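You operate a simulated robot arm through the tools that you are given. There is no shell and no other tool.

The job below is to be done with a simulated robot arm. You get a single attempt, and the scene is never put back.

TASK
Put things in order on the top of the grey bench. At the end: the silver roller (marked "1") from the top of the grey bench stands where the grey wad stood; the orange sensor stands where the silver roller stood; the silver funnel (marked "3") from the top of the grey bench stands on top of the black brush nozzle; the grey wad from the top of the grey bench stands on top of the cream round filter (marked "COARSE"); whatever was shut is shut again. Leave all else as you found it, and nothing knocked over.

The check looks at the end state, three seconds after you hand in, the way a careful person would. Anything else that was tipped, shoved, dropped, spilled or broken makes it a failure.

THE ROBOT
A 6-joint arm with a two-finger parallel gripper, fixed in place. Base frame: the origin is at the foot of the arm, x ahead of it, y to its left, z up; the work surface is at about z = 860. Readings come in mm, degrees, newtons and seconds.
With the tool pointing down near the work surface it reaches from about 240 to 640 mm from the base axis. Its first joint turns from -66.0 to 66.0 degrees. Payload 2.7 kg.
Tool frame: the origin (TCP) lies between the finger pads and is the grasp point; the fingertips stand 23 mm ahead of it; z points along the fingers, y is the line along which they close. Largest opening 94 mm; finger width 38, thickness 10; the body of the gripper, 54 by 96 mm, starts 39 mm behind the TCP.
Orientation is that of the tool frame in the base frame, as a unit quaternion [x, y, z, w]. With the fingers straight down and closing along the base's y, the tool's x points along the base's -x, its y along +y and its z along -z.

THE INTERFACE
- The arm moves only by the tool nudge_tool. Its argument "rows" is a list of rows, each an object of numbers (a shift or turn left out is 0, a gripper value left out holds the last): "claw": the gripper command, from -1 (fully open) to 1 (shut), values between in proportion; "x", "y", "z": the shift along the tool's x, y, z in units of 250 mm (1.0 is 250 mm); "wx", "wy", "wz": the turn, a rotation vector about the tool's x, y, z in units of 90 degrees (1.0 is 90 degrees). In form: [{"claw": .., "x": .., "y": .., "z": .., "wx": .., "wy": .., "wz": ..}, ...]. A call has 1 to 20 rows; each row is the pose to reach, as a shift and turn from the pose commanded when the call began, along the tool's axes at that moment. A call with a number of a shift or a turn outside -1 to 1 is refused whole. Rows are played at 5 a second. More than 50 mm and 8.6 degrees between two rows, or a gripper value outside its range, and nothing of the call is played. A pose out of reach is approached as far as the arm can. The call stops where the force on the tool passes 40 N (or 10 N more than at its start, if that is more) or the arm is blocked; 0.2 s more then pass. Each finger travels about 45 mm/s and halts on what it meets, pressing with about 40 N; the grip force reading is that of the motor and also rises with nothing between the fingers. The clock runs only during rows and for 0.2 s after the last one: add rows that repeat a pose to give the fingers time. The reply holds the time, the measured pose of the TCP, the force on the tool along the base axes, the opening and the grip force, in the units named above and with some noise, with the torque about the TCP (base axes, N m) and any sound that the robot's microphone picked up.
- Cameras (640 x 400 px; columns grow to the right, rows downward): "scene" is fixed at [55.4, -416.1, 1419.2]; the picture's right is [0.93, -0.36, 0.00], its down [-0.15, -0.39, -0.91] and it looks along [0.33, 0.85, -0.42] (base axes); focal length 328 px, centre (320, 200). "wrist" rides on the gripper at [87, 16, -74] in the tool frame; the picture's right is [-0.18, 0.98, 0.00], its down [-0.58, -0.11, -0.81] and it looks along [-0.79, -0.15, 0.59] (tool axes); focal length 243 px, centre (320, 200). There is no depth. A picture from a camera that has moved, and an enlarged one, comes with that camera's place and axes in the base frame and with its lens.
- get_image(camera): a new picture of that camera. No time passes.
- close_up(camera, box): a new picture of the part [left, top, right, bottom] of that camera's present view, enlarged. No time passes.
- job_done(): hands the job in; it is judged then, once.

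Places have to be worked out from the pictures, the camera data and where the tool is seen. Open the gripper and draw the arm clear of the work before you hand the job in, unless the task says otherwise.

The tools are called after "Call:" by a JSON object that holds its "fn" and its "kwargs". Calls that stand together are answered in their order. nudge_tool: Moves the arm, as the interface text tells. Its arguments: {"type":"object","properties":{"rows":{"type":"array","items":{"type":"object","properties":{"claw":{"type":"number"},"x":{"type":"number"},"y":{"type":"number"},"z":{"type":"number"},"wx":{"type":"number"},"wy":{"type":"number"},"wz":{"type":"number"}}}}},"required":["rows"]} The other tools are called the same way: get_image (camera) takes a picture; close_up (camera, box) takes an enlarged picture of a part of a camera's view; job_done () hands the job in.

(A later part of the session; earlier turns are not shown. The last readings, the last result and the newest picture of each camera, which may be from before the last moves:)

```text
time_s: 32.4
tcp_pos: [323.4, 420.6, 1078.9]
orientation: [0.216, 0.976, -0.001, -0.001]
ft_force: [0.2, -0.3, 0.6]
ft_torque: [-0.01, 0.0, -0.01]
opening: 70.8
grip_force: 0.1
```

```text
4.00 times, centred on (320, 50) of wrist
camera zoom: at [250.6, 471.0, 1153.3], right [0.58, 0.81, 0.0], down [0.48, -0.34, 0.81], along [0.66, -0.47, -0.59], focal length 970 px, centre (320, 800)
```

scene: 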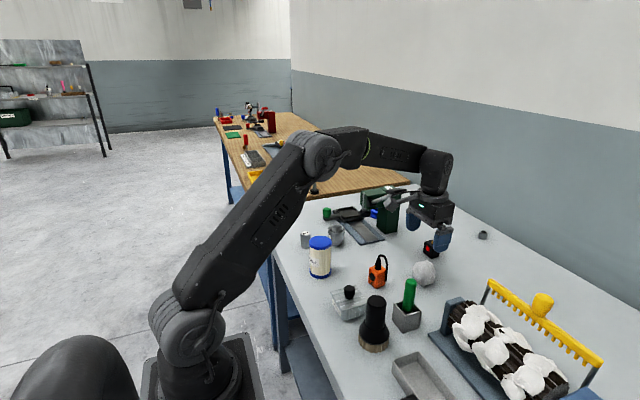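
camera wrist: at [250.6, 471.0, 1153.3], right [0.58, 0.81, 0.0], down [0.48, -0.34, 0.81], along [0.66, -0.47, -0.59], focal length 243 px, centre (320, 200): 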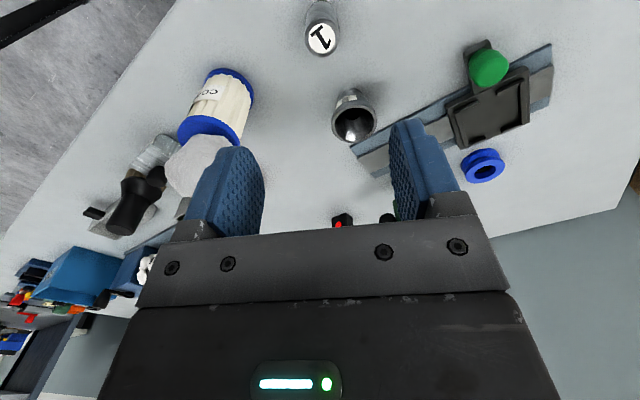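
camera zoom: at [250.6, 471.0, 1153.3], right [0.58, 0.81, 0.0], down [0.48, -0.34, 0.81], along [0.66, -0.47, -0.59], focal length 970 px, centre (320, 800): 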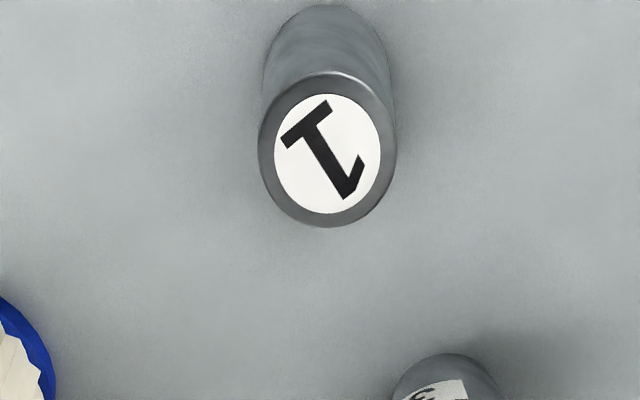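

The roller reads (325,420), matching my estimate. I descend over it with a 70 mm opening.

Call:
{"fn": "nudge_tool", "kwargs": {"rows": [{"z": 0.16}, {"z": 0.32}, {"z": 0.48}, {"z": 0.6}, {"z": 0.68}, {"z": 0.73}, {"z": 0.76}, {"z": 0.76}, {"z": 0.76}]}}

Call:
{"fn": "get_image", "kwargs": {"camera": "wrist"}}

Call:
{"fn": "close_up", "kwargs": {"camera": "scene", "box": [270, 180, 370, 280]}}

```text
time_s: 34.4
tcp_pos: [321.7, 420.2, 888.5]
orientation: [0.216, 0.976, -0.001, -0.001]
ft_force: [-0.3, 0.6, -0.6]
ft_torque: [-0.01, -0.02, 0.01]
opening: 70.4
grip_force: 0.0
```

```text
taken
camera wrist: at [251.0, 469.7, 962.4], right [0.58, 0.81, 0.0], down [0.48, -0.34, 0.81], along [0.66, -0.47, -0.59], focal length 243 px, centre (320, 200)
```

wrist: 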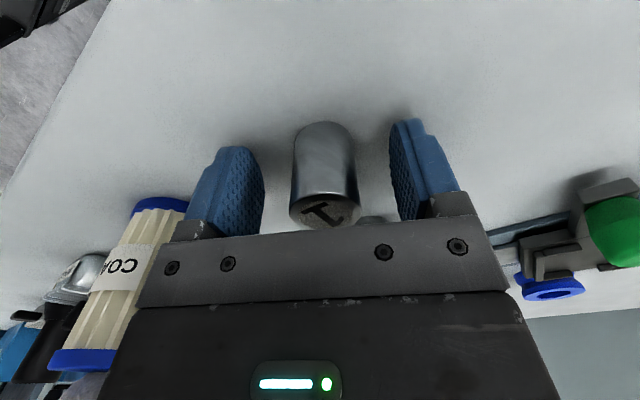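

```text
4.00 times, centred on (320, 230) of scene
camera zoom: at [55.4, -416.1, 1419.2], right [0.93, -0.36, 0.0], down [-0.15, -0.39, -0.91], along [0.33, 0.85, -0.42], focal length 1314 px, centre (320, 80)
```

zoom: 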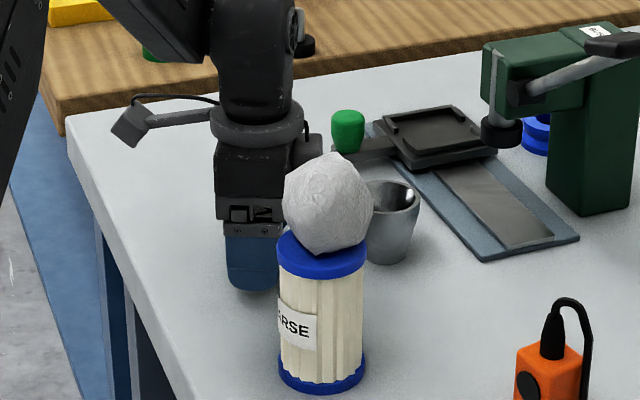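

The roller is between the pads, about 2 mm off centre. I shift slightly and close.

Call:
{"fn": "nudge_tool", "kwargs": {"rows": [{"x": -0.008, "y": 0.006}, {"x": -0.008, "y": 0.006, "claw": -0.2}, {"x": -0.008, "y": 0.006, "claw": 0.1}, {"x": -0.008, "y": 0.006, "claw": 0.3}, {"x": -0.008, "y": 0.006, "claw": 0.45}, {"x": -0.008, "y": 0.006, "claw": 0.55}, {"x": -0.008, "y": 0.006, "claw": 0.55}, {"x": -0.008, "y": 0.006, "claw": 0.55}]}}

Call:
{"fn": "close_up", "kwargs": {"camera": "wrist", "box": [180, 90, 460, 265]}}

```text
time_s: 36.1
tcp_pos: [324.6, 419.7, 888.3]
orientation: [0.216, 0.976, 0.0, -0.001]
ft_force: [2.2, 1.1, 0.4]
ft_torque: [0.05, -0.03, 0.01]
opening: 31.4
grip_force: 40.9
```

```text
2.29 times, centred on (320, 178) of wrist
camera zoom: at [253.8, 470.3, 962.5], right [0.58, 0.81, 0.0], down [0.48, -0.34, 0.81], along [0.66, -0.47, -0.59], focal length 555 px, centre (320, 251)
```

zoom: 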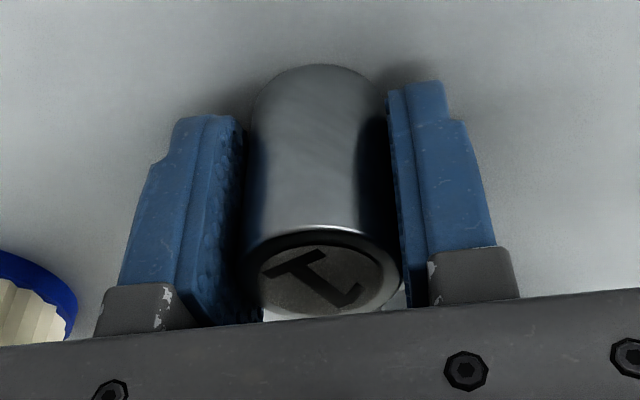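

The roller is held firmly at its 31 mm width. I lift it and carry it toward the wad's old spot at (557,143).

Call:
{"fn": "nudge_tool", "kwargs": {"rows": [{"z": -0.02}, {"z": -0.08}, {"z": -0.2}, {"z": -0.36}, {"z": -0.52}, {"z": -0.68}, {"z": -0.76}, {"z": -0.76}]}}

Call:
{"fn": "nudge_tool", "kwargs": {"rows": [{"x": -0.1, "y": -0.046}, {"x": -0.25, "y": -0.116}, {"x": -0.4, "y": -0.186}, {"x": -0.55, "y": -0.255}, {"x": -0.66, "y": -0.306}]}}

Call:
{"fn": "nudge_tool", "kwargs": {"rows": [{"x": -0.15, "y": -0.07}, {"x": -0.3, "y": -0.14}, {"x": -0.45, "y": -0.21}, {"x": -0.6, "y": -0.28}, {"x": -0.65, "y": -0.304}, {"x": -0.65, "y": -0.304}, {"x": -0.65, "y": -0.304}]}}

Call:
{"fn": "get_image", "kwargs": {"camera": "wrist"}}

Call:
{"fn": "get_image", "kwargs": {"camera": "scene"}}

```text
time_s: 38.0
tcp_pos: [325.5, 419.7, 1079.9]
orientation: [0.215, 0.977, -0.001, -0.001]
ft_force: [0.6, -0.1, -2.1]
ft_torque: [-0.02, 0.0, 0.01]
opening: 31.3
grip_force: 40.4
```

```text
time_s: 39.1
tcp_pos: [442.6, 282.2, 1080.0]
orientation: [0.216, 0.976, 0.0, -0.001]
ft_force: [-0.4, 0.1, -1.7]
ft_torque: [0.02, -0.03, -0.01]
opening: 31.4
grip_force: 40.4
```

```text
time_s: 39.8
tcp_pos: [480.5, 231.8, 1075.5]
orientation: [0.208, 0.978, -0.005, -0.018]
ft_force: [-15.0, -3.9, -0.1]
ft_torque: [0.0, -0.15, 0.17]
opening: 31.3
grip_force: 40.5
stopped in row 2: the force on the tool passed its limit at 65 N (the readings are from after the stop); the commanded pose is now the measured one
```

```text
taken
camera wrist: at [410.6, 281.5, 1150.8], right [0.57, 0.82, -0.02], down [0.52, -0.34, 0.79], along [0.64, -0.46, -0.62], focal length 243 px, centre (320, 200)
```

wrist: 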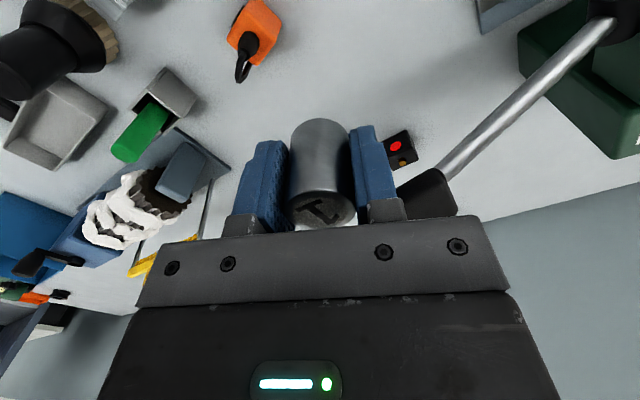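

```text
taken
```

scene: 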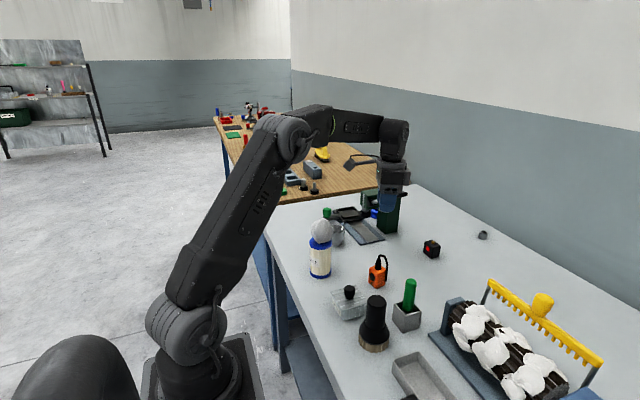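

The arm struck something at (480,232,1075), most likely the press's raised lever. I look closely before backing off.

Call:
{"fn": "close_up", "kwargs": {"camera": "scene", "box": [280, 180, 440, 280]}}

Call:
{"fn": "close_up", "kwargs": {"camera": "scene", "box": [340, 130, 440, 240]}}

Call:
{"fn": "close_up", "kwargs": {"camera": "wrist", "box": [360, 0, 640, 230]}}

```text
4.00 times, centred on (360, 230) of scene
camera zoom: at [54.9, -416.2, 1419.2], right [0.93, -0.36, 0.0], down [-0.15, -0.39, -0.91], along [0.33, 0.85, -0.42], focal length 1314 px, centre (160, 80)
```

zoom: 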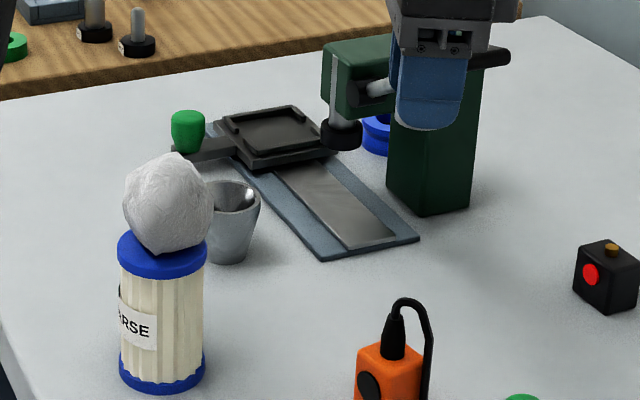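

```text
3.64 times, centred on (390, 185) of scene
camera zoom: at [54.9, -416.2, 1419.2], right [0.93, -0.36, 0.0], down [-0.15, -0.39, -0.91], along [0.33, 0.85, -0.42], focal length 1194 px, centre (66, 254)
```

zoom: 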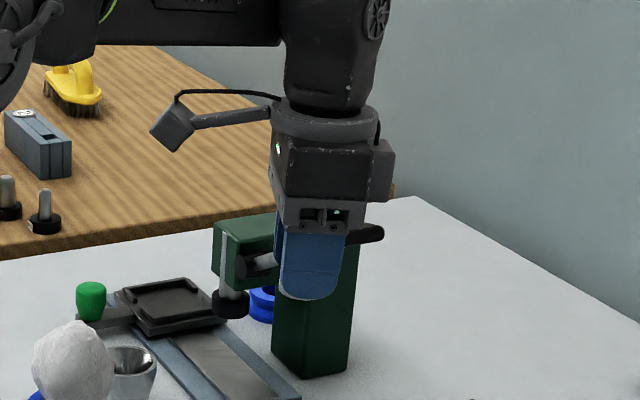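

```text
1.74 times, centred on (500, 115) of wrist
camera zoom: at [410.6, 281.5, 1150.8], right [0.57, 0.82, -0.02], down [0.52, -0.34, 0.79], along [0.64, -0.46, -0.62], focal length 422 px, centre (7, 348)
```

zoom: 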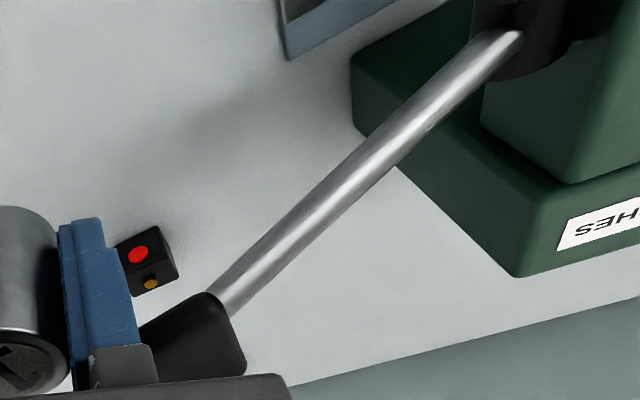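

The lever's black grip seems shifted slightly compared with the first picture. I back off along the path I came, slowly, and then compare.

Call:
{"fn": "nudge_tool", "kwargs": {"rows": [{"x": 0.03, "y": 0.014}, {"x": 0.08, "y": 0.037}, {"x": 0.15, "y": 0.07}, {"x": 0.25, "y": 0.0}, {"x": 0.35, "y": -0.05}, {"x": 0.35, "y": -0.05}]}}

Call:
{"fn": "close_up", "kwargs": {"camera": "scene", "box": [280, 180, 440, 280]}}

Call:
{"fn": "get_image", "kwargs": {"camera": "wrist"}}

```text
time_s: 41.1
tcp_pos: [396.3, 256.1, 1077.4]
orientation: [0.207, 0.978, -0.003, -0.016]
ft_force: [-0.3, 0.4, -0.9]
ft_torque: [-0.03, -0.01, 0.03]
opening: 31.5
grip_force: 40.4
```

```text
4.00 times, centred on (360, 230) of scene
camera zoom: at [55.4, -416.0, 1419.2], right [0.93, -0.36, 0.0], down [-0.15, -0.39, -0.91], along [0.33, 0.85, -0.42], focal length 1314 px, centre (160, 80)
```

zoom: 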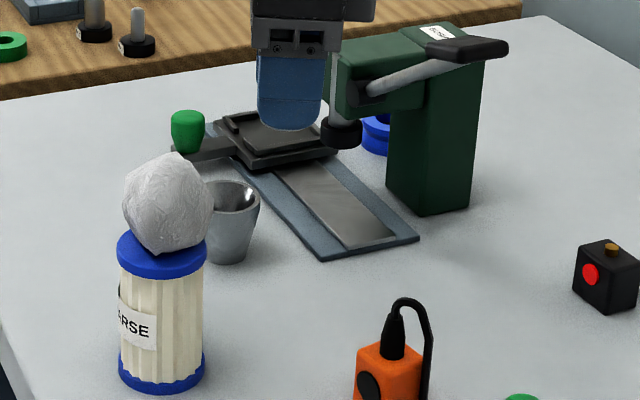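

```text
taken
camera wrist: at [326.7, 305.9, 1153.4], right [0.57, 0.82, -0.02], down [0.51, -0.34, 0.79], along [0.64, -0.46, -0.61], focal length 243 px, centre (320, 200)
```

wrist: 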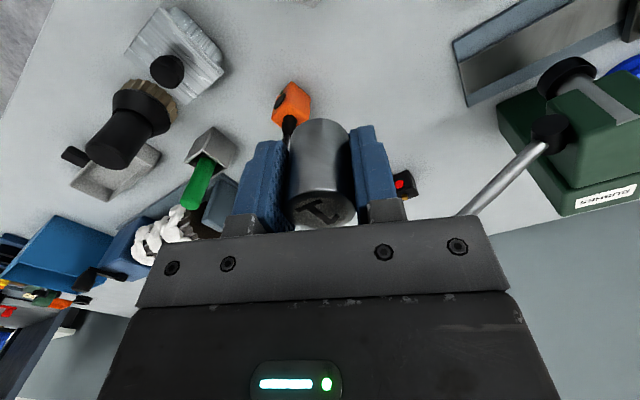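

I take the same framing as an earlier picture, from when the wad was carried over the filter, so I can compare the lever directly.

Call:
{"fn": "close_up", "kwargs": {"camera": "scene", "box": [260, 160, 420, 280]}}

Call:
{"fn": "close_up", "kwargs": {"camera": "scene", "box": [350, 170, 420, 240]}}

Call:
{"fn": "close_up", "kwargs": {"camera": "scene", "box": [270, 180, 370, 280]}}

```text
3.33 times, centred on (340, 220) of scene
camera zoom: at [55.4, -416.0, 1419.2], right [0.93, -0.36, 0.0], down [-0.15, -0.39, -0.91], along [0.33, 0.85, -0.42], focal length 1095 px, centre (253, 133)
```

zoom: 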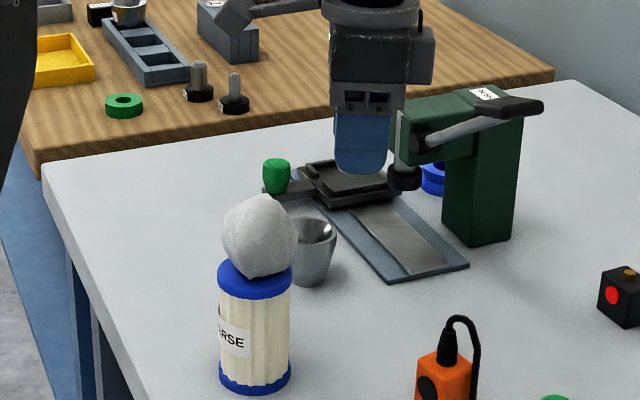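

```text
5.71 times, centred on (385, 205) of scene
camera zoom: at [55.4, -416.0, 1419.2], right [0.93, -0.36, 0.0], down [-0.15, -0.39, -0.91], along [0.33, 0.85, -0.42], focal length 1877 px, centre (-51, 171)
```

zoom: 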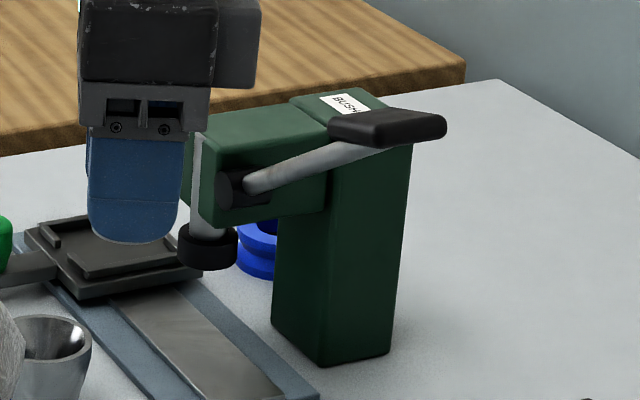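

```text
4.00 times, centred on (320, 230) of scene
camera zoom: at [55.4, -416.0, 1419.2], right [0.93, -0.36, 0.0], down [-0.15, -0.39, -0.91], along [0.33, 0.85, -0.42], focal length 1314 px, centre (320, 80)
```

zoom: 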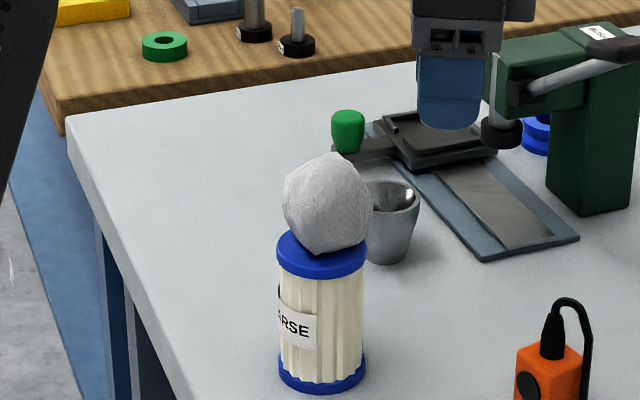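

The lever seems to have sprung back most of the way after the contact. I let a couple of seconds pass without moving and look again, to see whether it is still returning.

Call:
{"fn": "nudge_tool", "kwargs": {"rows": [{"x": 0.0}, {"x": 0.0}, {"x": 0.0}, {"x": 0.0}, {"x": 0.0}, {"x": 0.0}, {"x": 0.0}, {"x": 0.0}, {"x": 0.0}, {"x": 0.0}]}}

Call:
{"fn": "close_up", "kwargs": {"camera": "scene", "box": [350, 170, 420, 240]}}

Call:
{"fn": "close_up", "kwargs": {"camera": "scene", "box": [280, 180, 440, 280]}}

```text
time_s: 43.4
tcp_pos: [397.1, 256.6, 1078.1]
orientation: [0.207, 0.978, -0.003, -0.016]
ft_force: [0.1, 0.2, -1.5]
ft_torque: [-0.04, 0.0, 0.0]
opening: 31.6
grip_force: 40.2
```

```text
5.71 times, centred on (385, 205) of scene
camera zoom: at [55.4, -416.0, 1419.2], right [0.93, -0.36, 0.0], down [-0.15, -0.39, -0.91], along [0.33, 0.85, -0.42], focal length 1877 px, centre (-51, 171)
```

zoom: 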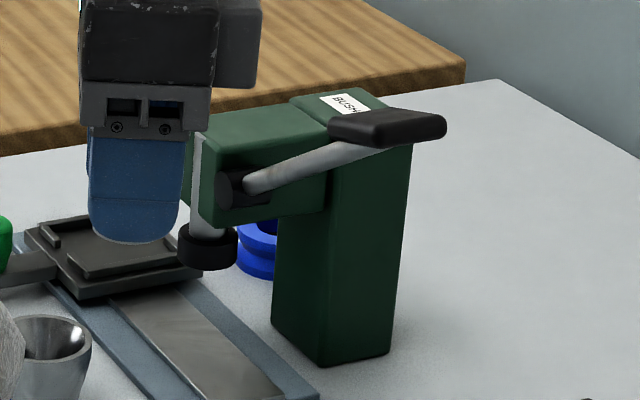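

```text
4.00 times, centred on (360, 230) of scene
camera zoom: at [55.4, -416.0, 1419.2], right [0.93, -0.36, 0.0], down [-0.15, -0.39, -0.91], along [0.33, 0.85, -0.42], focal length 1314 px, centre (160, 80)
```

zoom: 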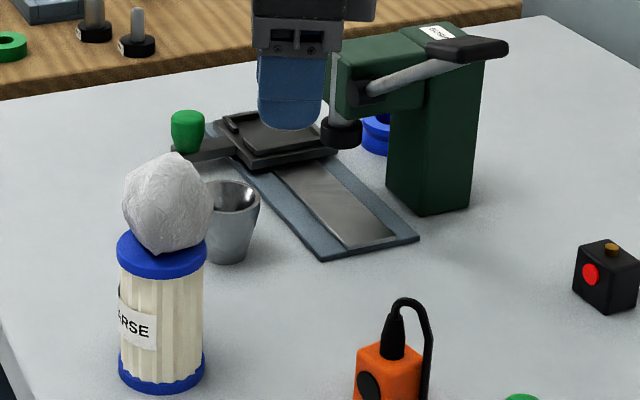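

The lever is steady and matches its original look, so it appears to have sprung back. I level the tool again (about 1.9° tilt) and take a path further from the lever, via (396,190).

Call:
{"fn": "nudge_tool", "kwargs": {"rows": [{"x": -0.036, "y": -0.08, "wx": -0.004, "wy": -0.0095, "wz": 0.006}, {"x": -0.072, "y": -0.16, "wx": -0.008, "wy": -0.0191, "wz": 0.012}, {"x": -0.107, "y": -0.241, "wx": -0.008, "wy": -0.0191, "wz": 0.012}, {"x": -0.107, "y": -0.241, "wx": -0.008, "wy": -0.0191, "wz": 0.012}, {"x": -0.107, "y": -0.241, "wx": -0.008, "wy": -0.0191, "wz": 0.012}]}}

Call:
{"fn": "get_image", "kwargs": {"camera": "wrist"}}

Call:
{"fn": "close_up", "kwargs": {"camera": "scene", "box": [280, 180, 440, 280]}}

```text
time_s: 44.5
tcp_pos: [394.8, 190.6, 1078.7]
orientation: [0.217, 0.976, 0.0, -0.001]
ft_force: [0.4, 0.5, -1.6]
ft_torque: [-0.01, 0.0, 0.0]
opening: 31.6
grip_force: 40.2
```

```text
taken
camera wrist: at [324.9, 241.0, 1151.1], right [0.58, 0.81, 0.0], down [0.48, -0.35, 0.81], along [0.65, -0.47, -0.59], focal length 243 px, centre (320, 200)
```

wrist: 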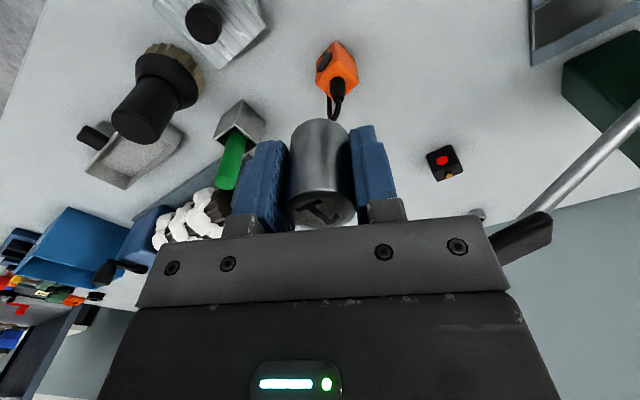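

```text
4.00 times, centred on (360, 230) of scene
camera zoom: at [55.4, -416.1, 1419.2], right [0.93, -0.36, 0.0], down [-0.15, -0.39, -0.91], along [0.33, 0.85, -0.42], focal length 1314 px, centre (160, 80)
```

zoom: 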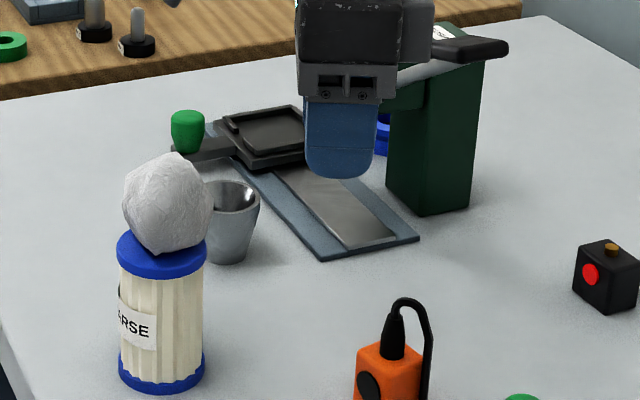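

The tool is level again at yaw 25°, and the roller still sits properly in the grip. I continue to above (557,143), well clear of the lever.

Call:
{"fn": "nudge_tool", "kwargs": {"rows": [{"x": -0.13, "y": 0.02}, {"x": -0.27, "y": 0.041}, {"x": -0.41, "y": 0.062}, {"x": -0.54, "y": 0.082}, {"x": -0.667, "y": 0.101}, {"x": -0.667, "y": 0.101}, {"x": -0.667, "y": 0.101}]}}

Call:
{"fn": "get_image", "kwargs": {"camera": "wrist"}}

Call:
{"fn": "get_image", "kwargs": {"camera": "scene"}}

```text
time_s: 46.1
tcp_pos: [558.3, 142.4, 1076.4]
orientation: [0.217, 0.976, 0.0, 0.0]
ft_force: [0.0, -0.4, -1.9]
ft_torque: [-0.02, 0.0, -0.01]
opening: 31.5
grip_force: 40.0
```

```text
taken
camera wrist: at [487.5, 193.2, 1150.0], right [0.58, 0.81, 0.0], down [0.48, -0.35, 0.81], along [0.65, -0.47, -0.59], focal length 243 px, centre (320, 200)
```

wrist: 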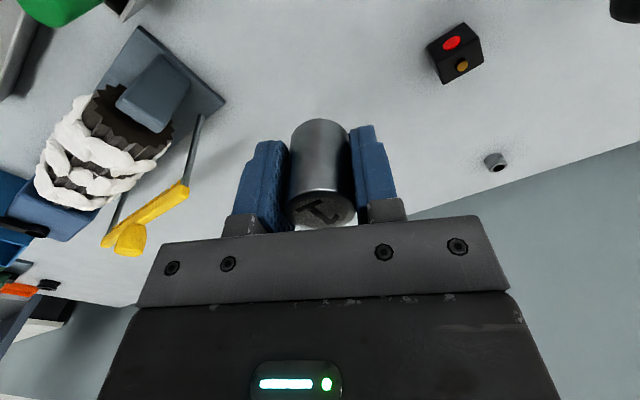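

```text
taken
```

scene: 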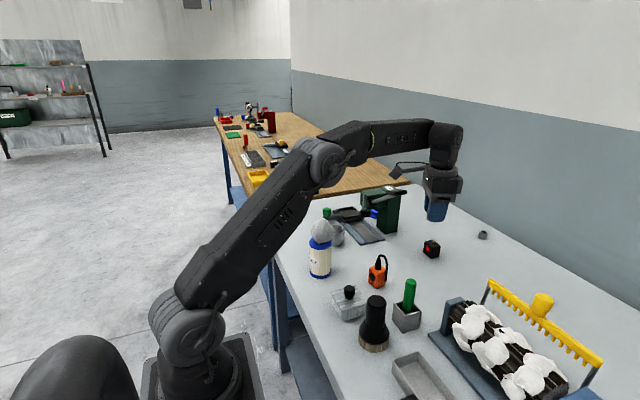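

I am over the wad's old spot, with the roller bottom at about z 1048. I descend to a few millimetres above the bench.

Call:
{"fn": "nudge_tool", "kwargs": {"rows": [{"x": 0.006, "z": 0.12}, {"x": 0.006, "z": 0.28}, {"x": 0.006, "z": 0.44}, {"x": 0.006, "z": 0.58}, {"x": 0.006, "z": 0.67}, {"x": 0.006, "z": 0.71}, {"x": 0.006, "z": 0.73}, {"x": 0.006, "z": 0.73}]}}

Call:
{"fn": "close_up", "kwargs": {"camera": "scene", "box": [370, 210, 490, 310]}}

```text
time_s: 48.0
tcp_pos: [555.7, 143.5, 893.1]
orientation: [0.217, 0.976, -0.001, -0.001]
ft_force: [0.2, 0.2, -1.6]
ft_torque: [0.03, -0.02, 0.03]
opening: 31.4
grip_force: 39.4
```

```text
4.00 times, centred on (430, 260) of scene
camera zoom: at [55.4, -416.1, 1419.2], right [0.93, -0.36, 0.0], down [-0.15, -0.39, -0.91], along [0.33, 0.85, -0.42], focal length 1314 px, centre (-120, -40)
```

zoom: 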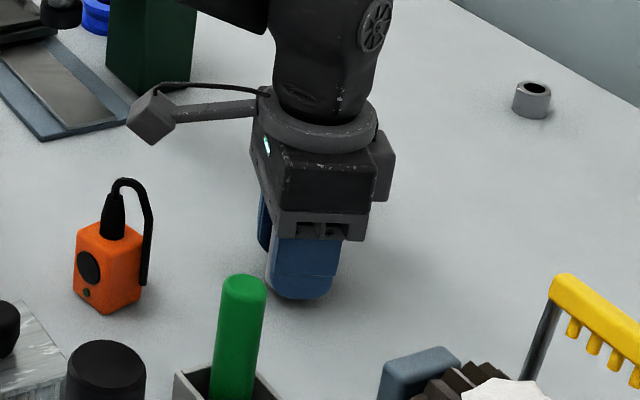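

The roller hangs about 4 mm above the bench. I lower in 1 mm steps and watch for contact force.

Call:
{"fn": "nudge_tool", "kwargs": {"rows": [{"z": 0.004}, {"z": 0.008}, {"z": 0.012}, {"z": 0.012}]}}

```text
time_s: 49.0
tcp_pos: [557.3, 144.2, 891.7]
orientation: [0.217, 0.976, 0.0, 0.0]
ft_force: [0.4, 0.1, -3.1]
ft_torque: [0.03, 0.03, 0.03]
opening: 31.3
grip_force: 40.3
```

There is no contact yet; the force shows only the roller's weight. I go lower by another 1 to 2 mm.

Call:
{"fn": "nudge_tool", "kwargs": {"rows": [{"z": 0.003}, {"z": 0.006}, {"z": 0.006}]}}

```text
time_s: 49.8
tcp_pos: [557.3, 141.9, 890.6]
orientation: [0.218, 0.976, 0.0, 0.0]
ft_force: [0.3, 0.5, -1.9]
ft_torque: [-0.01, -0.02, 0.0]
opening: 31.4
grip_force: 40.4
```

Call:
{"fn": "nudge_tool", "kwargs": {"rows": [{"z": 0.002}, {"z": 0.004}, {"z": 0.004}]}}

```text
time_s: 50.5
tcp_pos: [555.7, 143.6, 889.1]
orientation: [0.218, 0.976, 0.0, -0.001]
ft_force: [-0.4, -0.1, -1.8]
ft_torque: [-0.02, -0.01, 0.0]
opening: 31.4
grip_force: 40.5
```

Still only the weight shows at z about 889, while the roller was gripped at about 888.4. One more millimetre down.

Call:
{"fn": "nudge_tool", "kwargs": {"rows": [{"z": 0.002}, {"z": 0.004}, {"z": 0.004}]}}

```text
time_s: 51.4
tcp_pos: [557.5, 143.3, 889.3]
orientation: [0.218, 0.976, 0.0, -0.001]
ft_force: [-1.9, -0.7, 3.1]
ft_torque: [0.04, 0.08, 0.02]
opening: 31.3
grip_force: 40.1
```

The force has turned to +3 N, so the roller is on the bench. I open gently.

Call:
{"fn": "nudge_tool", "kwargs": {"rows": [{"claw": 0.33}, {"claw": 0.28}, {"claw": 0.22}, {"claw": 0.14}, {"claw": 0.0}, {"claw": -0.15}, {"claw": -0.3}, {"claw": -0.5}, {"claw": -0.5}]}}

Call:
{"fn": "get_image", "kwargs": {"camera": "wrist"}}

```text
time_s: 53.4
tcp_pos: [556.7, 143.4, 888.3]
orientation: [0.216, 0.976, 0.0, -0.001]
ft_force: [-0.1, 0.0, 1.2]
ft_torque: [0.0, 0.03, -0.01]
opening: 70.3
grip_force: 0.0
```

```text
taken
camera wrist: at [485.7, 194.0, 961.9], right [0.58, 0.81, 0.0], down [0.48, -0.35, 0.81], along [0.65, -0.47, -0.59], focal length 243 px, centre (320, 200)
```

wrist: 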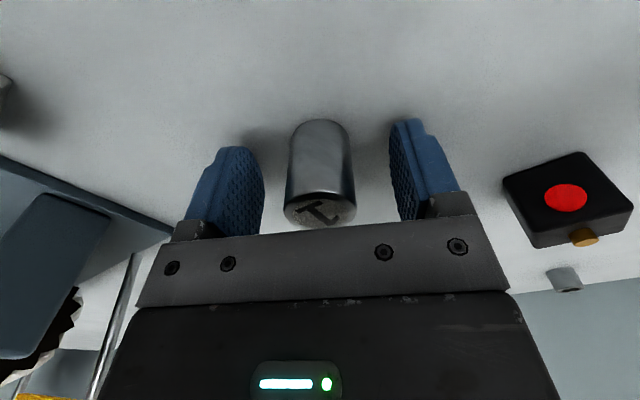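

The roller stands upright at about (556.7,143). I lift away vertically, then move above the sensor.

Call:
{"fn": "nudge_tool", "kwargs": {"rows": [{"z": -0.04}, {"z": -0.14}, {"z": -0.3}, {"z": -0.46}, {"z": -0.6}, {"z": -0.688}, {"z": -0.688}]}}

Call:
{"fn": "nudge_tool", "kwargs": {"rows": [{"x": 0.12, "y": -0.017}, {"x": 0.25, "y": -0.034}, {"x": 0.38, "y": -0.051}, {"x": 0.494, "y": -0.067}, {"x": 0.494, "y": -0.067, "wz": 0.09}, {"x": 0.494, "y": -0.067, "wz": 0.18}, {"x": 0.494, "y": -0.067, "wz": 0.27}, {"x": 0.494, "y": -0.067, "wz": 0.36}, {"x": 0.494, "y": -0.067, "wz": 0.45}, {"x": 0.494, "y": -0.067, "wz": 0.54}, {"x": 0.494, "y": -0.067, "wz": 0.611}, {"x": 0.494, "y": -0.067, "wz": 0.611}, {"x": 0.494, "y": -0.067, "wz": 0.611}]}}

Call:
{"fn": "get_image", "kwargs": {"camera": "wrist"}}

Call:
{"fn": "close_up", "kwargs": {"camera": "wrist", "box": [240, 20, 400, 120]}}

Call:
{"fn": "close_up", "kwargs": {"camera": "scene", "box": [360, 210, 480, 310]}}

```text
time_s: 55.0
tcp_pos: [556.3, 143.6, 1062.1]
orientation: [0.217, 0.976, 0.0, -0.002]
ft_force: [-0.1, -0.7, -0.1]
ft_torque: [0.01, -0.01, 0.03]
opening: 70.6
grip_force: 0.1
```

```text
time_s: 57.8
tcp_pos: [437.6, 179.1, 1062.7]
orientation: [0.644, 0.765, -0.002, 0.0]
ft_force: [-0.1, -0.5, -0.6]
ft_torque: [0.0, 0.0, -0.01]
opening: 70.3
grip_force: 0.0
```

```text
taken
camera wrist: at [439.6, 267.5, 1134.7], right [1.0, -0.01, 0.0], down [-0.01, -0.59, 0.81], along [-0.01, -0.81, -0.59], focal length 243 px, centre (320, 200)
```

wrist: 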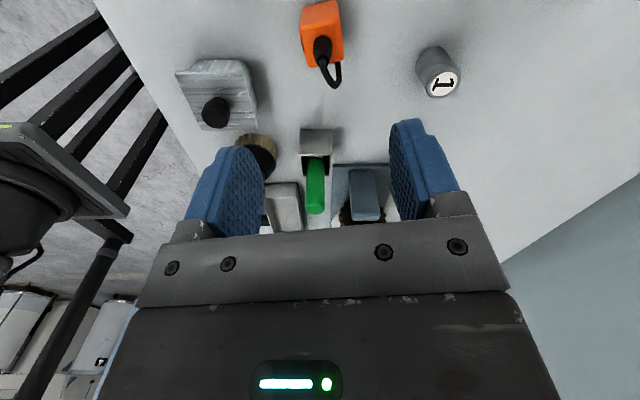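

```text
4.00 times, centred on (320, 70) of wrist
camera zoom: at [439.6, 267.5, 1134.7], right [1.0, -0.01, 0.0], down [-0.01, -0.59, 0.81], along [-0.01, -0.81, -0.59], focal length 970 px, centre (320, 720)
```

zoom: 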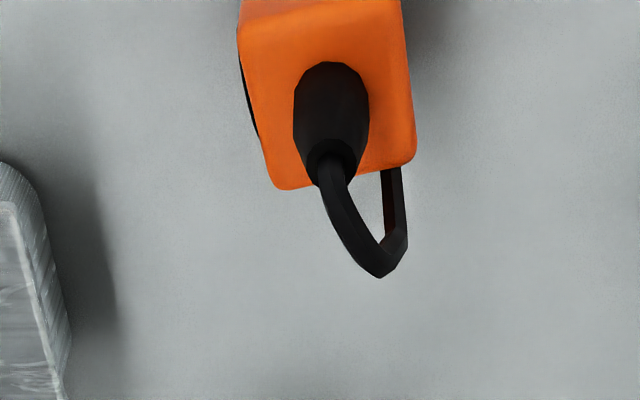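

```text
4.00 times, centred on (420, 260) of scene
camera zoom: at [55.4, -416.1, 1419.2], right [0.93, -0.36, 0.0], down [-0.15, -0.39, -0.91], along [0.33, 0.85, -0.42], focal length 1314 px, centre (-80, -40)
```

zoom: 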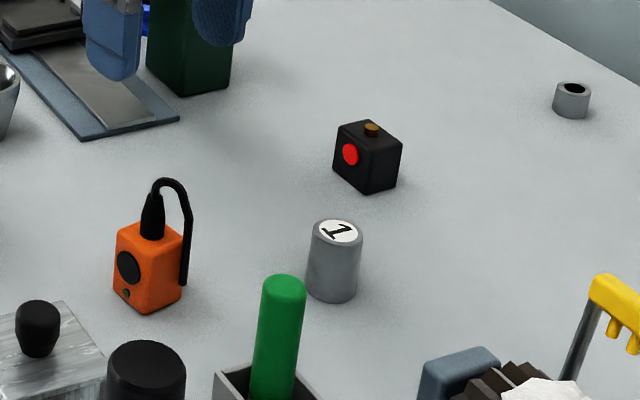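

The roller stands well, and the "1" is readable. The sensor's box top is at z about 908, centred at about (440,180), and its cable loop peaks at about 954. So I have to grip with TCP at about 918 to keep the palm above the cable, and I go down to 930 first.

Call:
{"fn": "nudge_tool", "kwargs": {"rows": [{"x": 0.002, "y": 0.0113, "z": 0.1}, {"x": 0.002, "y": 0.0113, "z": 0.24}, {"x": 0.002, "y": 0.0113, "z": 0.38}, {"x": 0.002, "y": 0.0113, "z": 0.48}, {"x": 0.002, "y": 0.0113, "z": 0.528}, {"x": 0.002, "y": 0.0113, "z": 0.528}, {"x": 0.002, "y": 0.0113, "z": 0.528}]}}

Call:
{"fn": "get_image", "kwargs": {"camera": "wrist"}}

Call:
{"fn": "close_up", "kwargs": {"camera": "scene", "box": [330, 220, 430, 300]}}

```text
time_s: 59.4
tcp_pos: [441.0, 182.1, 927.5]
orientation: [0.643, 0.766, -0.001, -0.001]
ft_force: [-0.2, -0.7, 0.0]
ft_torque: [-0.02, 0.03, -0.01]
opening: 70.4
grip_force: 0.1
```

```text
taken
camera wrist: at [442.6, 268.9, 1002.0], right [1.0, -0.01, 0.0], down [-0.01, -0.59, 0.81], along [-0.01, -0.81, -0.59], focal length 243 px, centre (320, 200)
```

wrist: 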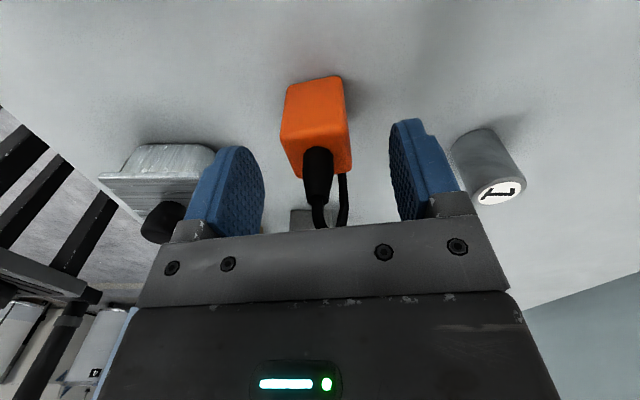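

```text
5.00 times, centred on (380, 260) of scene
camera zoom: at [55.4, -416.1, 1419.2], right [0.93, -0.36, 0.0], down [-0.15, -0.39, -0.91], along [0.33, 0.85, -0.42], focal length 1642 px, centre (20, -100)
```

zoom: 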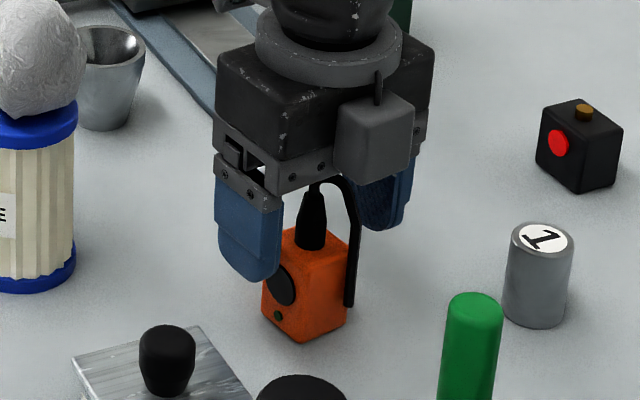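

The sensor is centred to within about 1.5 mm, and the cable lies just under the palm's level. I lower in small steps to about 918.5 and watch the force.

Call:
{"fn": "nudge_tool", "kwargs": {"rows": [{"y": -0.005, "z": 0.012}, {"y": -0.005, "z": 0.024}, {"y": -0.005, "z": 0.03}, {"y": -0.005, "z": 0.035}, {"y": -0.005, "z": 0.035}]}}

Call:
{"fn": "close_up", "kwargs": {"camera": "wrist", "box": [220, 80, 420, 240]}}

Call:
{"fn": "close_up", "kwargs": {"camera": "scene", "box": [340, 230, 420, 300]}}

```text
time_s: 60.5
tcp_pos: [439.6, 180.3, 920.7]
orientation: [0.644, 0.765, 0.0, 0.0]
ft_force: [0.3, -1.0, 0.3]
ft_torque: [0.0, -0.03, -0.01]
opening: 70.6
grip_force: 0.2
```

```text
2.50 times, centred on (320, 160) of wrist
camera zoom: at [440.8, 268.3, 993.1], right [1.0, -0.01, 0.0], down [-0.01, -0.59, 0.81], along [-0.01, -0.81, -0.59], focal length 606 px, centre (320, 300)
```

zoom: 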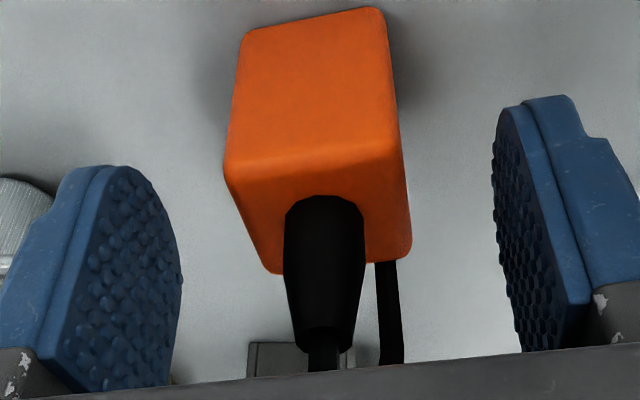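

```text
5.71 times, centred on (380, 265) of scene
camera zoom: at [55.4, -416.1, 1419.2], right [0.93, -0.36, 0.0], down [-0.15, -0.39, -0.91], along [0.33, 0.85, -0.42], focal length 1877 px, centre (-23, -171)
```

zoom: 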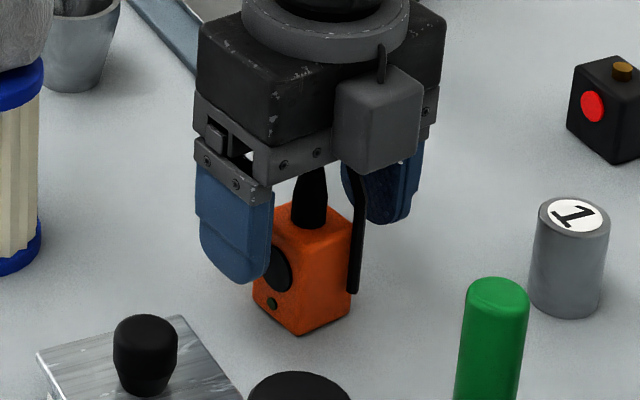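

No contact so far at z about 919.5 and the sensor is centred. I lower a further 1.5 mm and close gradually onto the box.

Call:
{"fn": "nudge_tool", "kwargs": {"rows": [{"z": 0.006}, {"z": 0.006, "claw": -0.3}, {"z": 0.006, "claw": -0.1}, {"z": 0.006, "claw": 0.1}, {"z": 0.006, "claw": 0.2}, {"z": 0.006, "claw": 0.3}, {"z": 0.006, "claw": 0.4}, {"z": 0.006, "claw": 0.5}, {"z": 0.006, "claw": 0.55}, {"z": 0.006, "claw": 0.55}, {"z": 0.006, "claw": 0.55}]}}

Call:
{"fn": "close_up", "kwargs": {"camera": "wrist", "box": [220, 80, 420, 240]}}

Call:
{"fn": "close_up", "kwargs": {"camera": "scene", "box": [340, 230, 420, 300]}}

```text
time_s: 63.0
tcp_pos: [439.5, 180.7, 916.7]
orientation: [0.644, 0.765, 0.0, -0.001]
ft_force: [0.5, -0.1, -0.5]
ft_torque: [0.01, 0.0, 0.01]
opening: 33.1
grip_force: 40.0
```

```text
2.50 times, centred on (320, 160) of wrist
camera zoom: at [440.8, 268.6, 991.7], right [1.0, -0.01, 0.0], down [-0.01, -0.59, 0.81], along [-0.01, -0.81, -0.59], focal length 606 px, centre (320, 300)
```

zoom: 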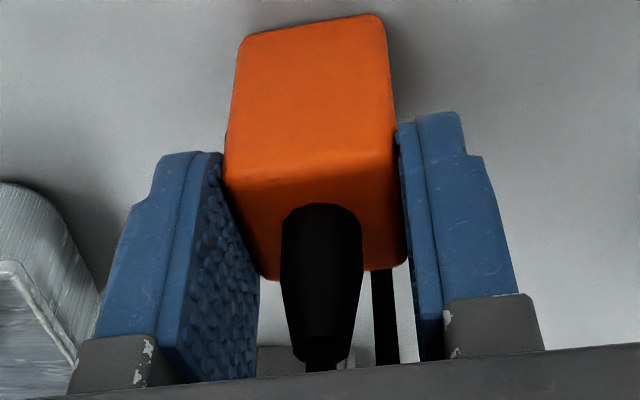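

```text
5.71 times, centred on (380, 265) of scene
camera zoom: at [55.4, -416.1, 1419.2], right [0.93, -0.36, 0.0], down [-0.15, -0.39, -0.91], along [0.33, 0.85, -0.42], focal length 1877 px, centre (-23, -171)
```

zoom: 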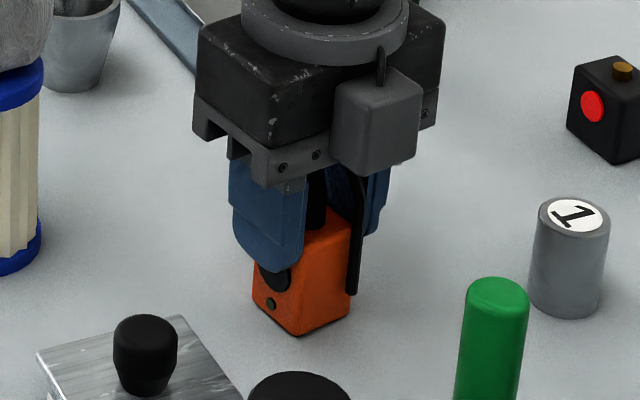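

The sensor is gripped at 33 mm with 40 N. I lift 15 mm first as a test.

Call:
{"fn": "nudge_tool", "kwargs": {"rows": [{"z": -0.01}, {"z": -0.03}, {"z": -0.06}, {"z": -0.06}]}}

Call:
{"fn": "close_up", "kwargs": {"camera": "scene", "box": [340, 230, 420, 300]}}

Call:
{"fn": "close_up", "kwargs": {"camera": "wrist", "box": [220, 80, 420, 240]}}

```text
time_s: 64.0
tcp_pos: [439.2, 181.1, 934.8]
orientation: [0.643, 0.766, -0.001, 0.0]
ft_force: [0.1, 0.0, -0.4]
ft_torque: [0.01, 0.01, -0.03]
opening: 32.9
grip_force: 40.3
```

```text
5.71 times, centred on (380, 265) of scene
camera zoom: at [55.4, -416.1, 1419.2], right [0.93, -0.36, 0.0], down [-0.15, -0.39, -0.91], along [0.33, 0.85, -0.42], focal length 1877 px, centre (-23, -171)
```

zoom: 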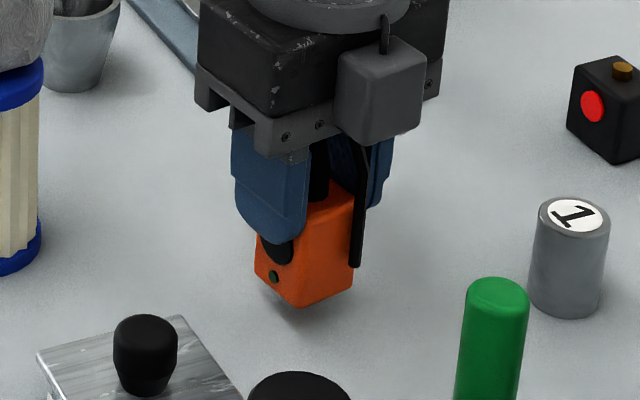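

```text
2.50 times, centred on (320, 160) of wrist
camera zoom: at [440.9, 268.5, 1006.9], right [1.0, -0.01, 0.0], down [-0.01, -0.59, 0.81], along [-0.01, -0.81, -0.59], focal length 606 px, centre (320, 300)
```

zoom: 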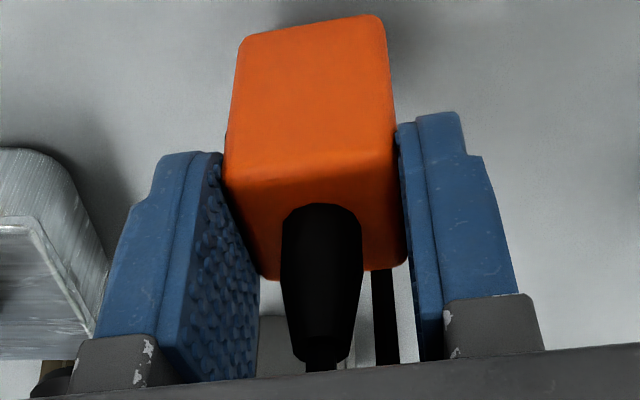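

The sensor hangs level. I lift to z 1100, so its bottom clears the wad's top, and go straight toward the roller's old spot at (325,420), staying clear of the lever.

Call:
{"fn": "nudge_tool", "kwargs": {"rows": [{"z": -0.1}, {"z": -0.24}, {"z": -0.38}, {"z": -0.52}, {"z": -0.62}, {"z": -0.672}, {"z": -0.672}]}}

Call:
{"fn": "nudge_tool", "kwargs": {"rows": [{"x": 0.09, "y": -0.026}, {"x": 0.22, "y": -0.063}, {"x": 0.35, "y": -0.1}, {"x": 0.45, "y": -0.129}, {"x": 0.511, "y": -0.1465}, {"x": 0.511, "y": -0.1465}]}}

Call:
{"fn": "get_image", "kwargs": {"camera": "scene"}}

Call:
{"fn": "get_image", "kwargs": {"camera": "wrist"}}

```text
time_s: 65.5
tcp_pos: [438.4, 180.9, 1102.0]
orientation: [0.644, 0.765, -0.001, 0.0]
ft_force: [1.1, 0.0, -1.0]
ft_torque: [0.0, -0.01, -0.03]
opening: 33.1
grip_force: 40.4
```

```text
time_s: 67.0
tcp_pos: [380.7, 301.5, 1101.9]
orientation: [0.644, 0.765, 0.0, 0.0]
ft_force: [0.0, 0.0, -0.8]
ft_torque: [0.05, 0.02, 0.01]
opening: 32.9
grip_force: 39.7
```

```text
taken
```

scene: 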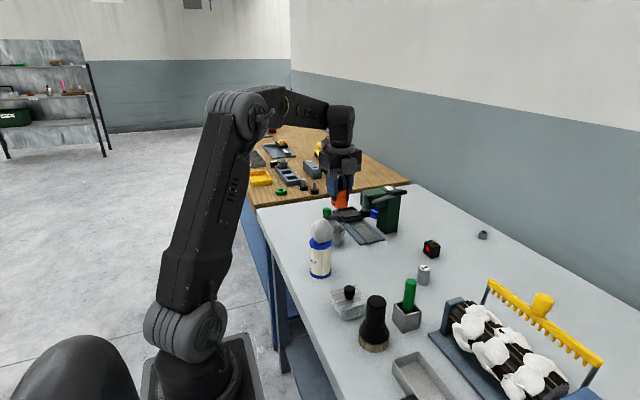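

```text
taken
camera wrist: at [382.7, 388.3, 1175.2], right [1.0, -0.01, 0.0], down [-0.01, -0.59, 0.81], along [-0.01, -0.81, -0.59], focal length 243 px, centre (320, 200)
```

wrist: 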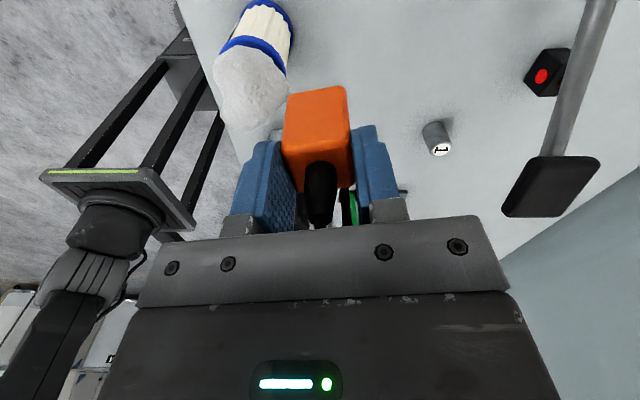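

The sensor passes clear of both the wad and the lever. I continue the second half of the move.

Call:
{"fn": "nudge_tool", "kwargs": {"rows": [{"x": 0.09, "y": -0.026}, {"x": 0.22, "y": -0.063}, {"x": 0.35, "y": -0.1}, {"x": 0.45, "y": -0.129}, {"x": 0.511, "y": -0.1465}, {"x": 0.511, "y": -0.1465}, {"x": 0.511, "y": -0.1465}]}}

Call:
{"fn": "get_image", "kwargs": {"camera": "scene"}}

Call:
{"fn": "get_image", "kwargs": {"camera": "wrist"}}

```text
time_s: 68.5
tcp_pos: [323.4, 419.2, 1103.2]
orientation: [0.644, 0.765, 0.0, 0.0]
ft_force: [0.0, -0.8, -0.2]
ft_torque: [0.01, 0.03, -0.01]
opening: 32.8
grip_force: 39.9
```

```text
taken
```

scene: 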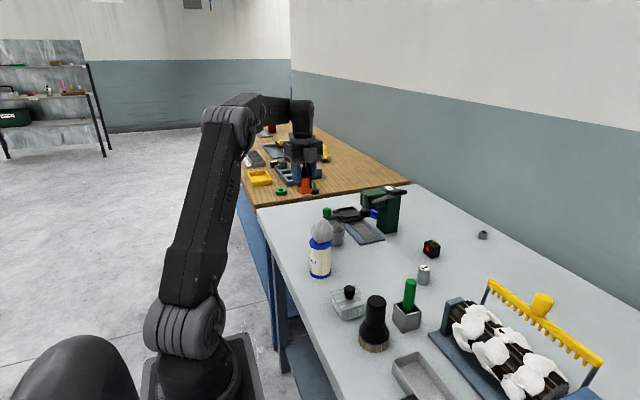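

```text
taken
camera wrist: at [325.0, 507.4, 1175.2], right [1.0, -0.01, 0.0], down [-0.01, -0.59, 0.81], along [-0.01, -0.81, -0.59], focal length 243 px, centre (320, 200)
```

wrist: 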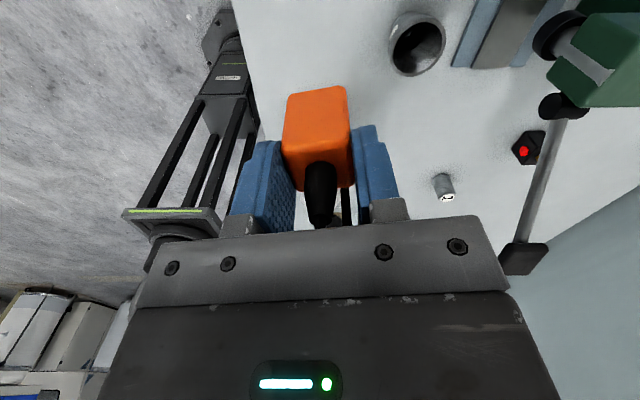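

I am above the roller's old spot. I descend to a few millimetres above the bench.

Call:
{"fn": "nudge_tool", "kwargs": {"rows": [{"x": 0.003, "y": 0.003, "z": 0.1}, {"x": 0.003, "y": 0.003, "z": 0.26}, {"x": 0.003, "y": 0.003, "z": 0.42}, {"x": 0.003, "y": 0.003, "z": 0.56}, {"x": 0.003, "y": 0.003, "z": 0.66}, {"x": 0.003, "y": 0.003, "z": 0.7}, {"x": 0.003, "y": 0.003, "z": 0.716}, {"x": 0.003, "y": 0.003, "z": 0.716}]}}

Call:
{"fn": "close_up", "kwargs": {"camera": "scene", "box": [260, 180, 380, 280]}}

Call:
{"fn": "get_image", "kwargs": {"camera": "wrist"}}

```text
time_s: 70.3
tcp_pos: [323.8, 420.6, 921.3]
orientation: [0.644, 0.765, -0.001, 0.0]
ft_force: [-0.2, -0.3, -0.8]
ft_torque: [-0.02, 0.03, 0.01]
opening: 32.9
grip_force: 40.0
```

```text
4.00 times, centred on (320, 230) of scene
camera zoom: at [55.4, -416.1, 1419.2], right [0.93, -0.36, 0.0], down [-0.15, -0.39, -0.91], along [0.33, 0.85, -0.42], focal length 1314 px, centre (320, 80)
```

zoom: 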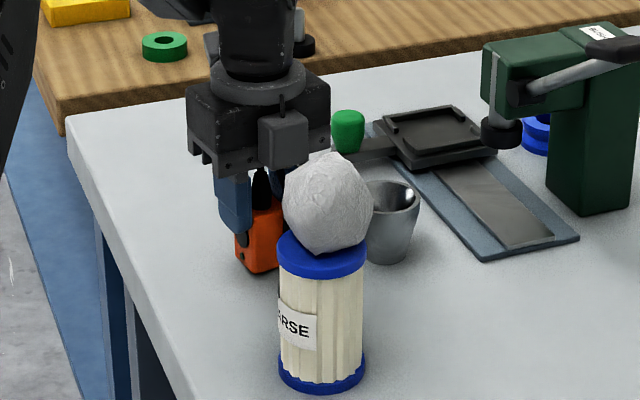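

```text
taken
camera wrist: at [325.8, 508.4, 995.2], right [1.0, -0.01, 0.0], down [-0.01, -0.59, 0.81], along [-0.01, -0.81, -0.59], focal length 243 px, centre (320, 200)
```

wrist: 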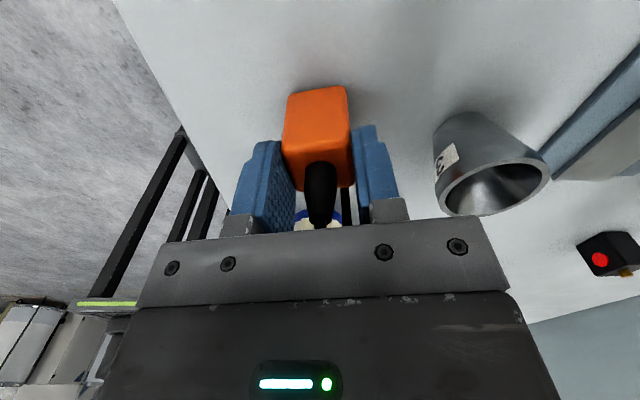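

The sensor is about 4 mm above the bench. I lower in small steps to contact.

Call:
{"fn": "nudge_tool", "kwargs": {"rows": [{"z": 0.004}, {"z": 0.008}, {"z": 0.01}, {"z": 0.01}]}}

```text
time_s: 71.3
tcp_pos: [324.1, 421.1, 920.0]
orientation: [0.643, 0.766, -0.001, -0.001]
ft_force: [0.2, 0.4, -0.9]
ft_torque: [0.01, 0.0, 0.02]
opening: 33.1
grip_force: 39.7
```

No contact yet. One more millimetre and a bit.

Call:
{"fn": "nudge_tool", "kwargs": {"rows": [{"z": 0.002}, {"z": 0.004}, {"z": 0.004}]}}

```text
time_s: 72.2
tcp_pos: [323.1, 420.9, 918.9]
orientation: [0.643, 0.766, -0.001, -0.001]
ft_force: [0.9, -0.4, -1.2]
ft_torque: [-0.02, 0.05, -0.02]
opening: 33.0
grip_force: 39.6
```

Still free. Another millimetre down.

Call:
{"fn": "nudge_tool", "kwargs": {"rows": [{"z": 0.002}, {"z": 0.004}, {"z": 0.004}]}}

```text
time_s: 73.0
tcp_pos: [323.3, 422.1, 918.6]
orientation: [0.643, 0.766, 0.0, 0.0]
ft_force: [-1.3, 0.1, 1.3]
ft_torque: [0.0, -0.02, -0.01]
opening: 32.6
grip_force: 39.4
```

The vertical force rose by about 2 N, which suggests contact. I confirm with another half millimetre.

Call:
{"fn": "nudge_tool", "kwargs": {"rows": [{"z": 0.002}, {"z": 0.002}]}}

Call:
{"fn": "close_up", "kwargs": {"camera": "scene", "box": [270, 200, 350, 260]}}

```text
time_s: 73.5
tcp_pos: [324.4, 422.1, 918.4]
orientation: [0.644, 0.765, 0.0, 0.0]
ft_force: [-1.5, -2.6, 8.7]
ft_torque: [-0.18, 0.08, -0.01]
opening: 32.8
grip_force: 40.4
```

```text
6.67 times, centred on (310, 230) of scene
camera zoom: at [55.2, -416.2, 1419.2], right [0.93, -0.36, 0.0], down [-0.15, -0.39, -0.91], along [0.33, 0.85, -0.42], focal length 2190 px, centre (387, 0)
```

zoom: 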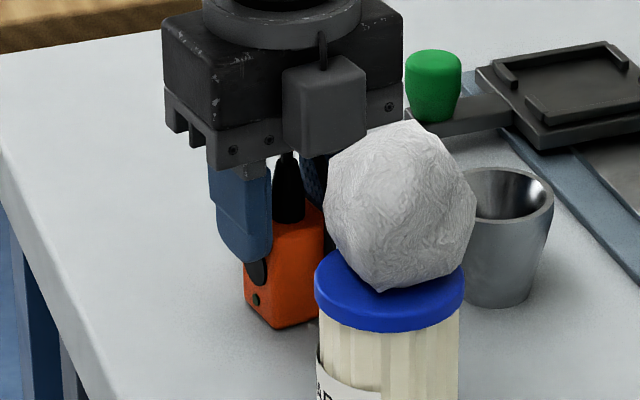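

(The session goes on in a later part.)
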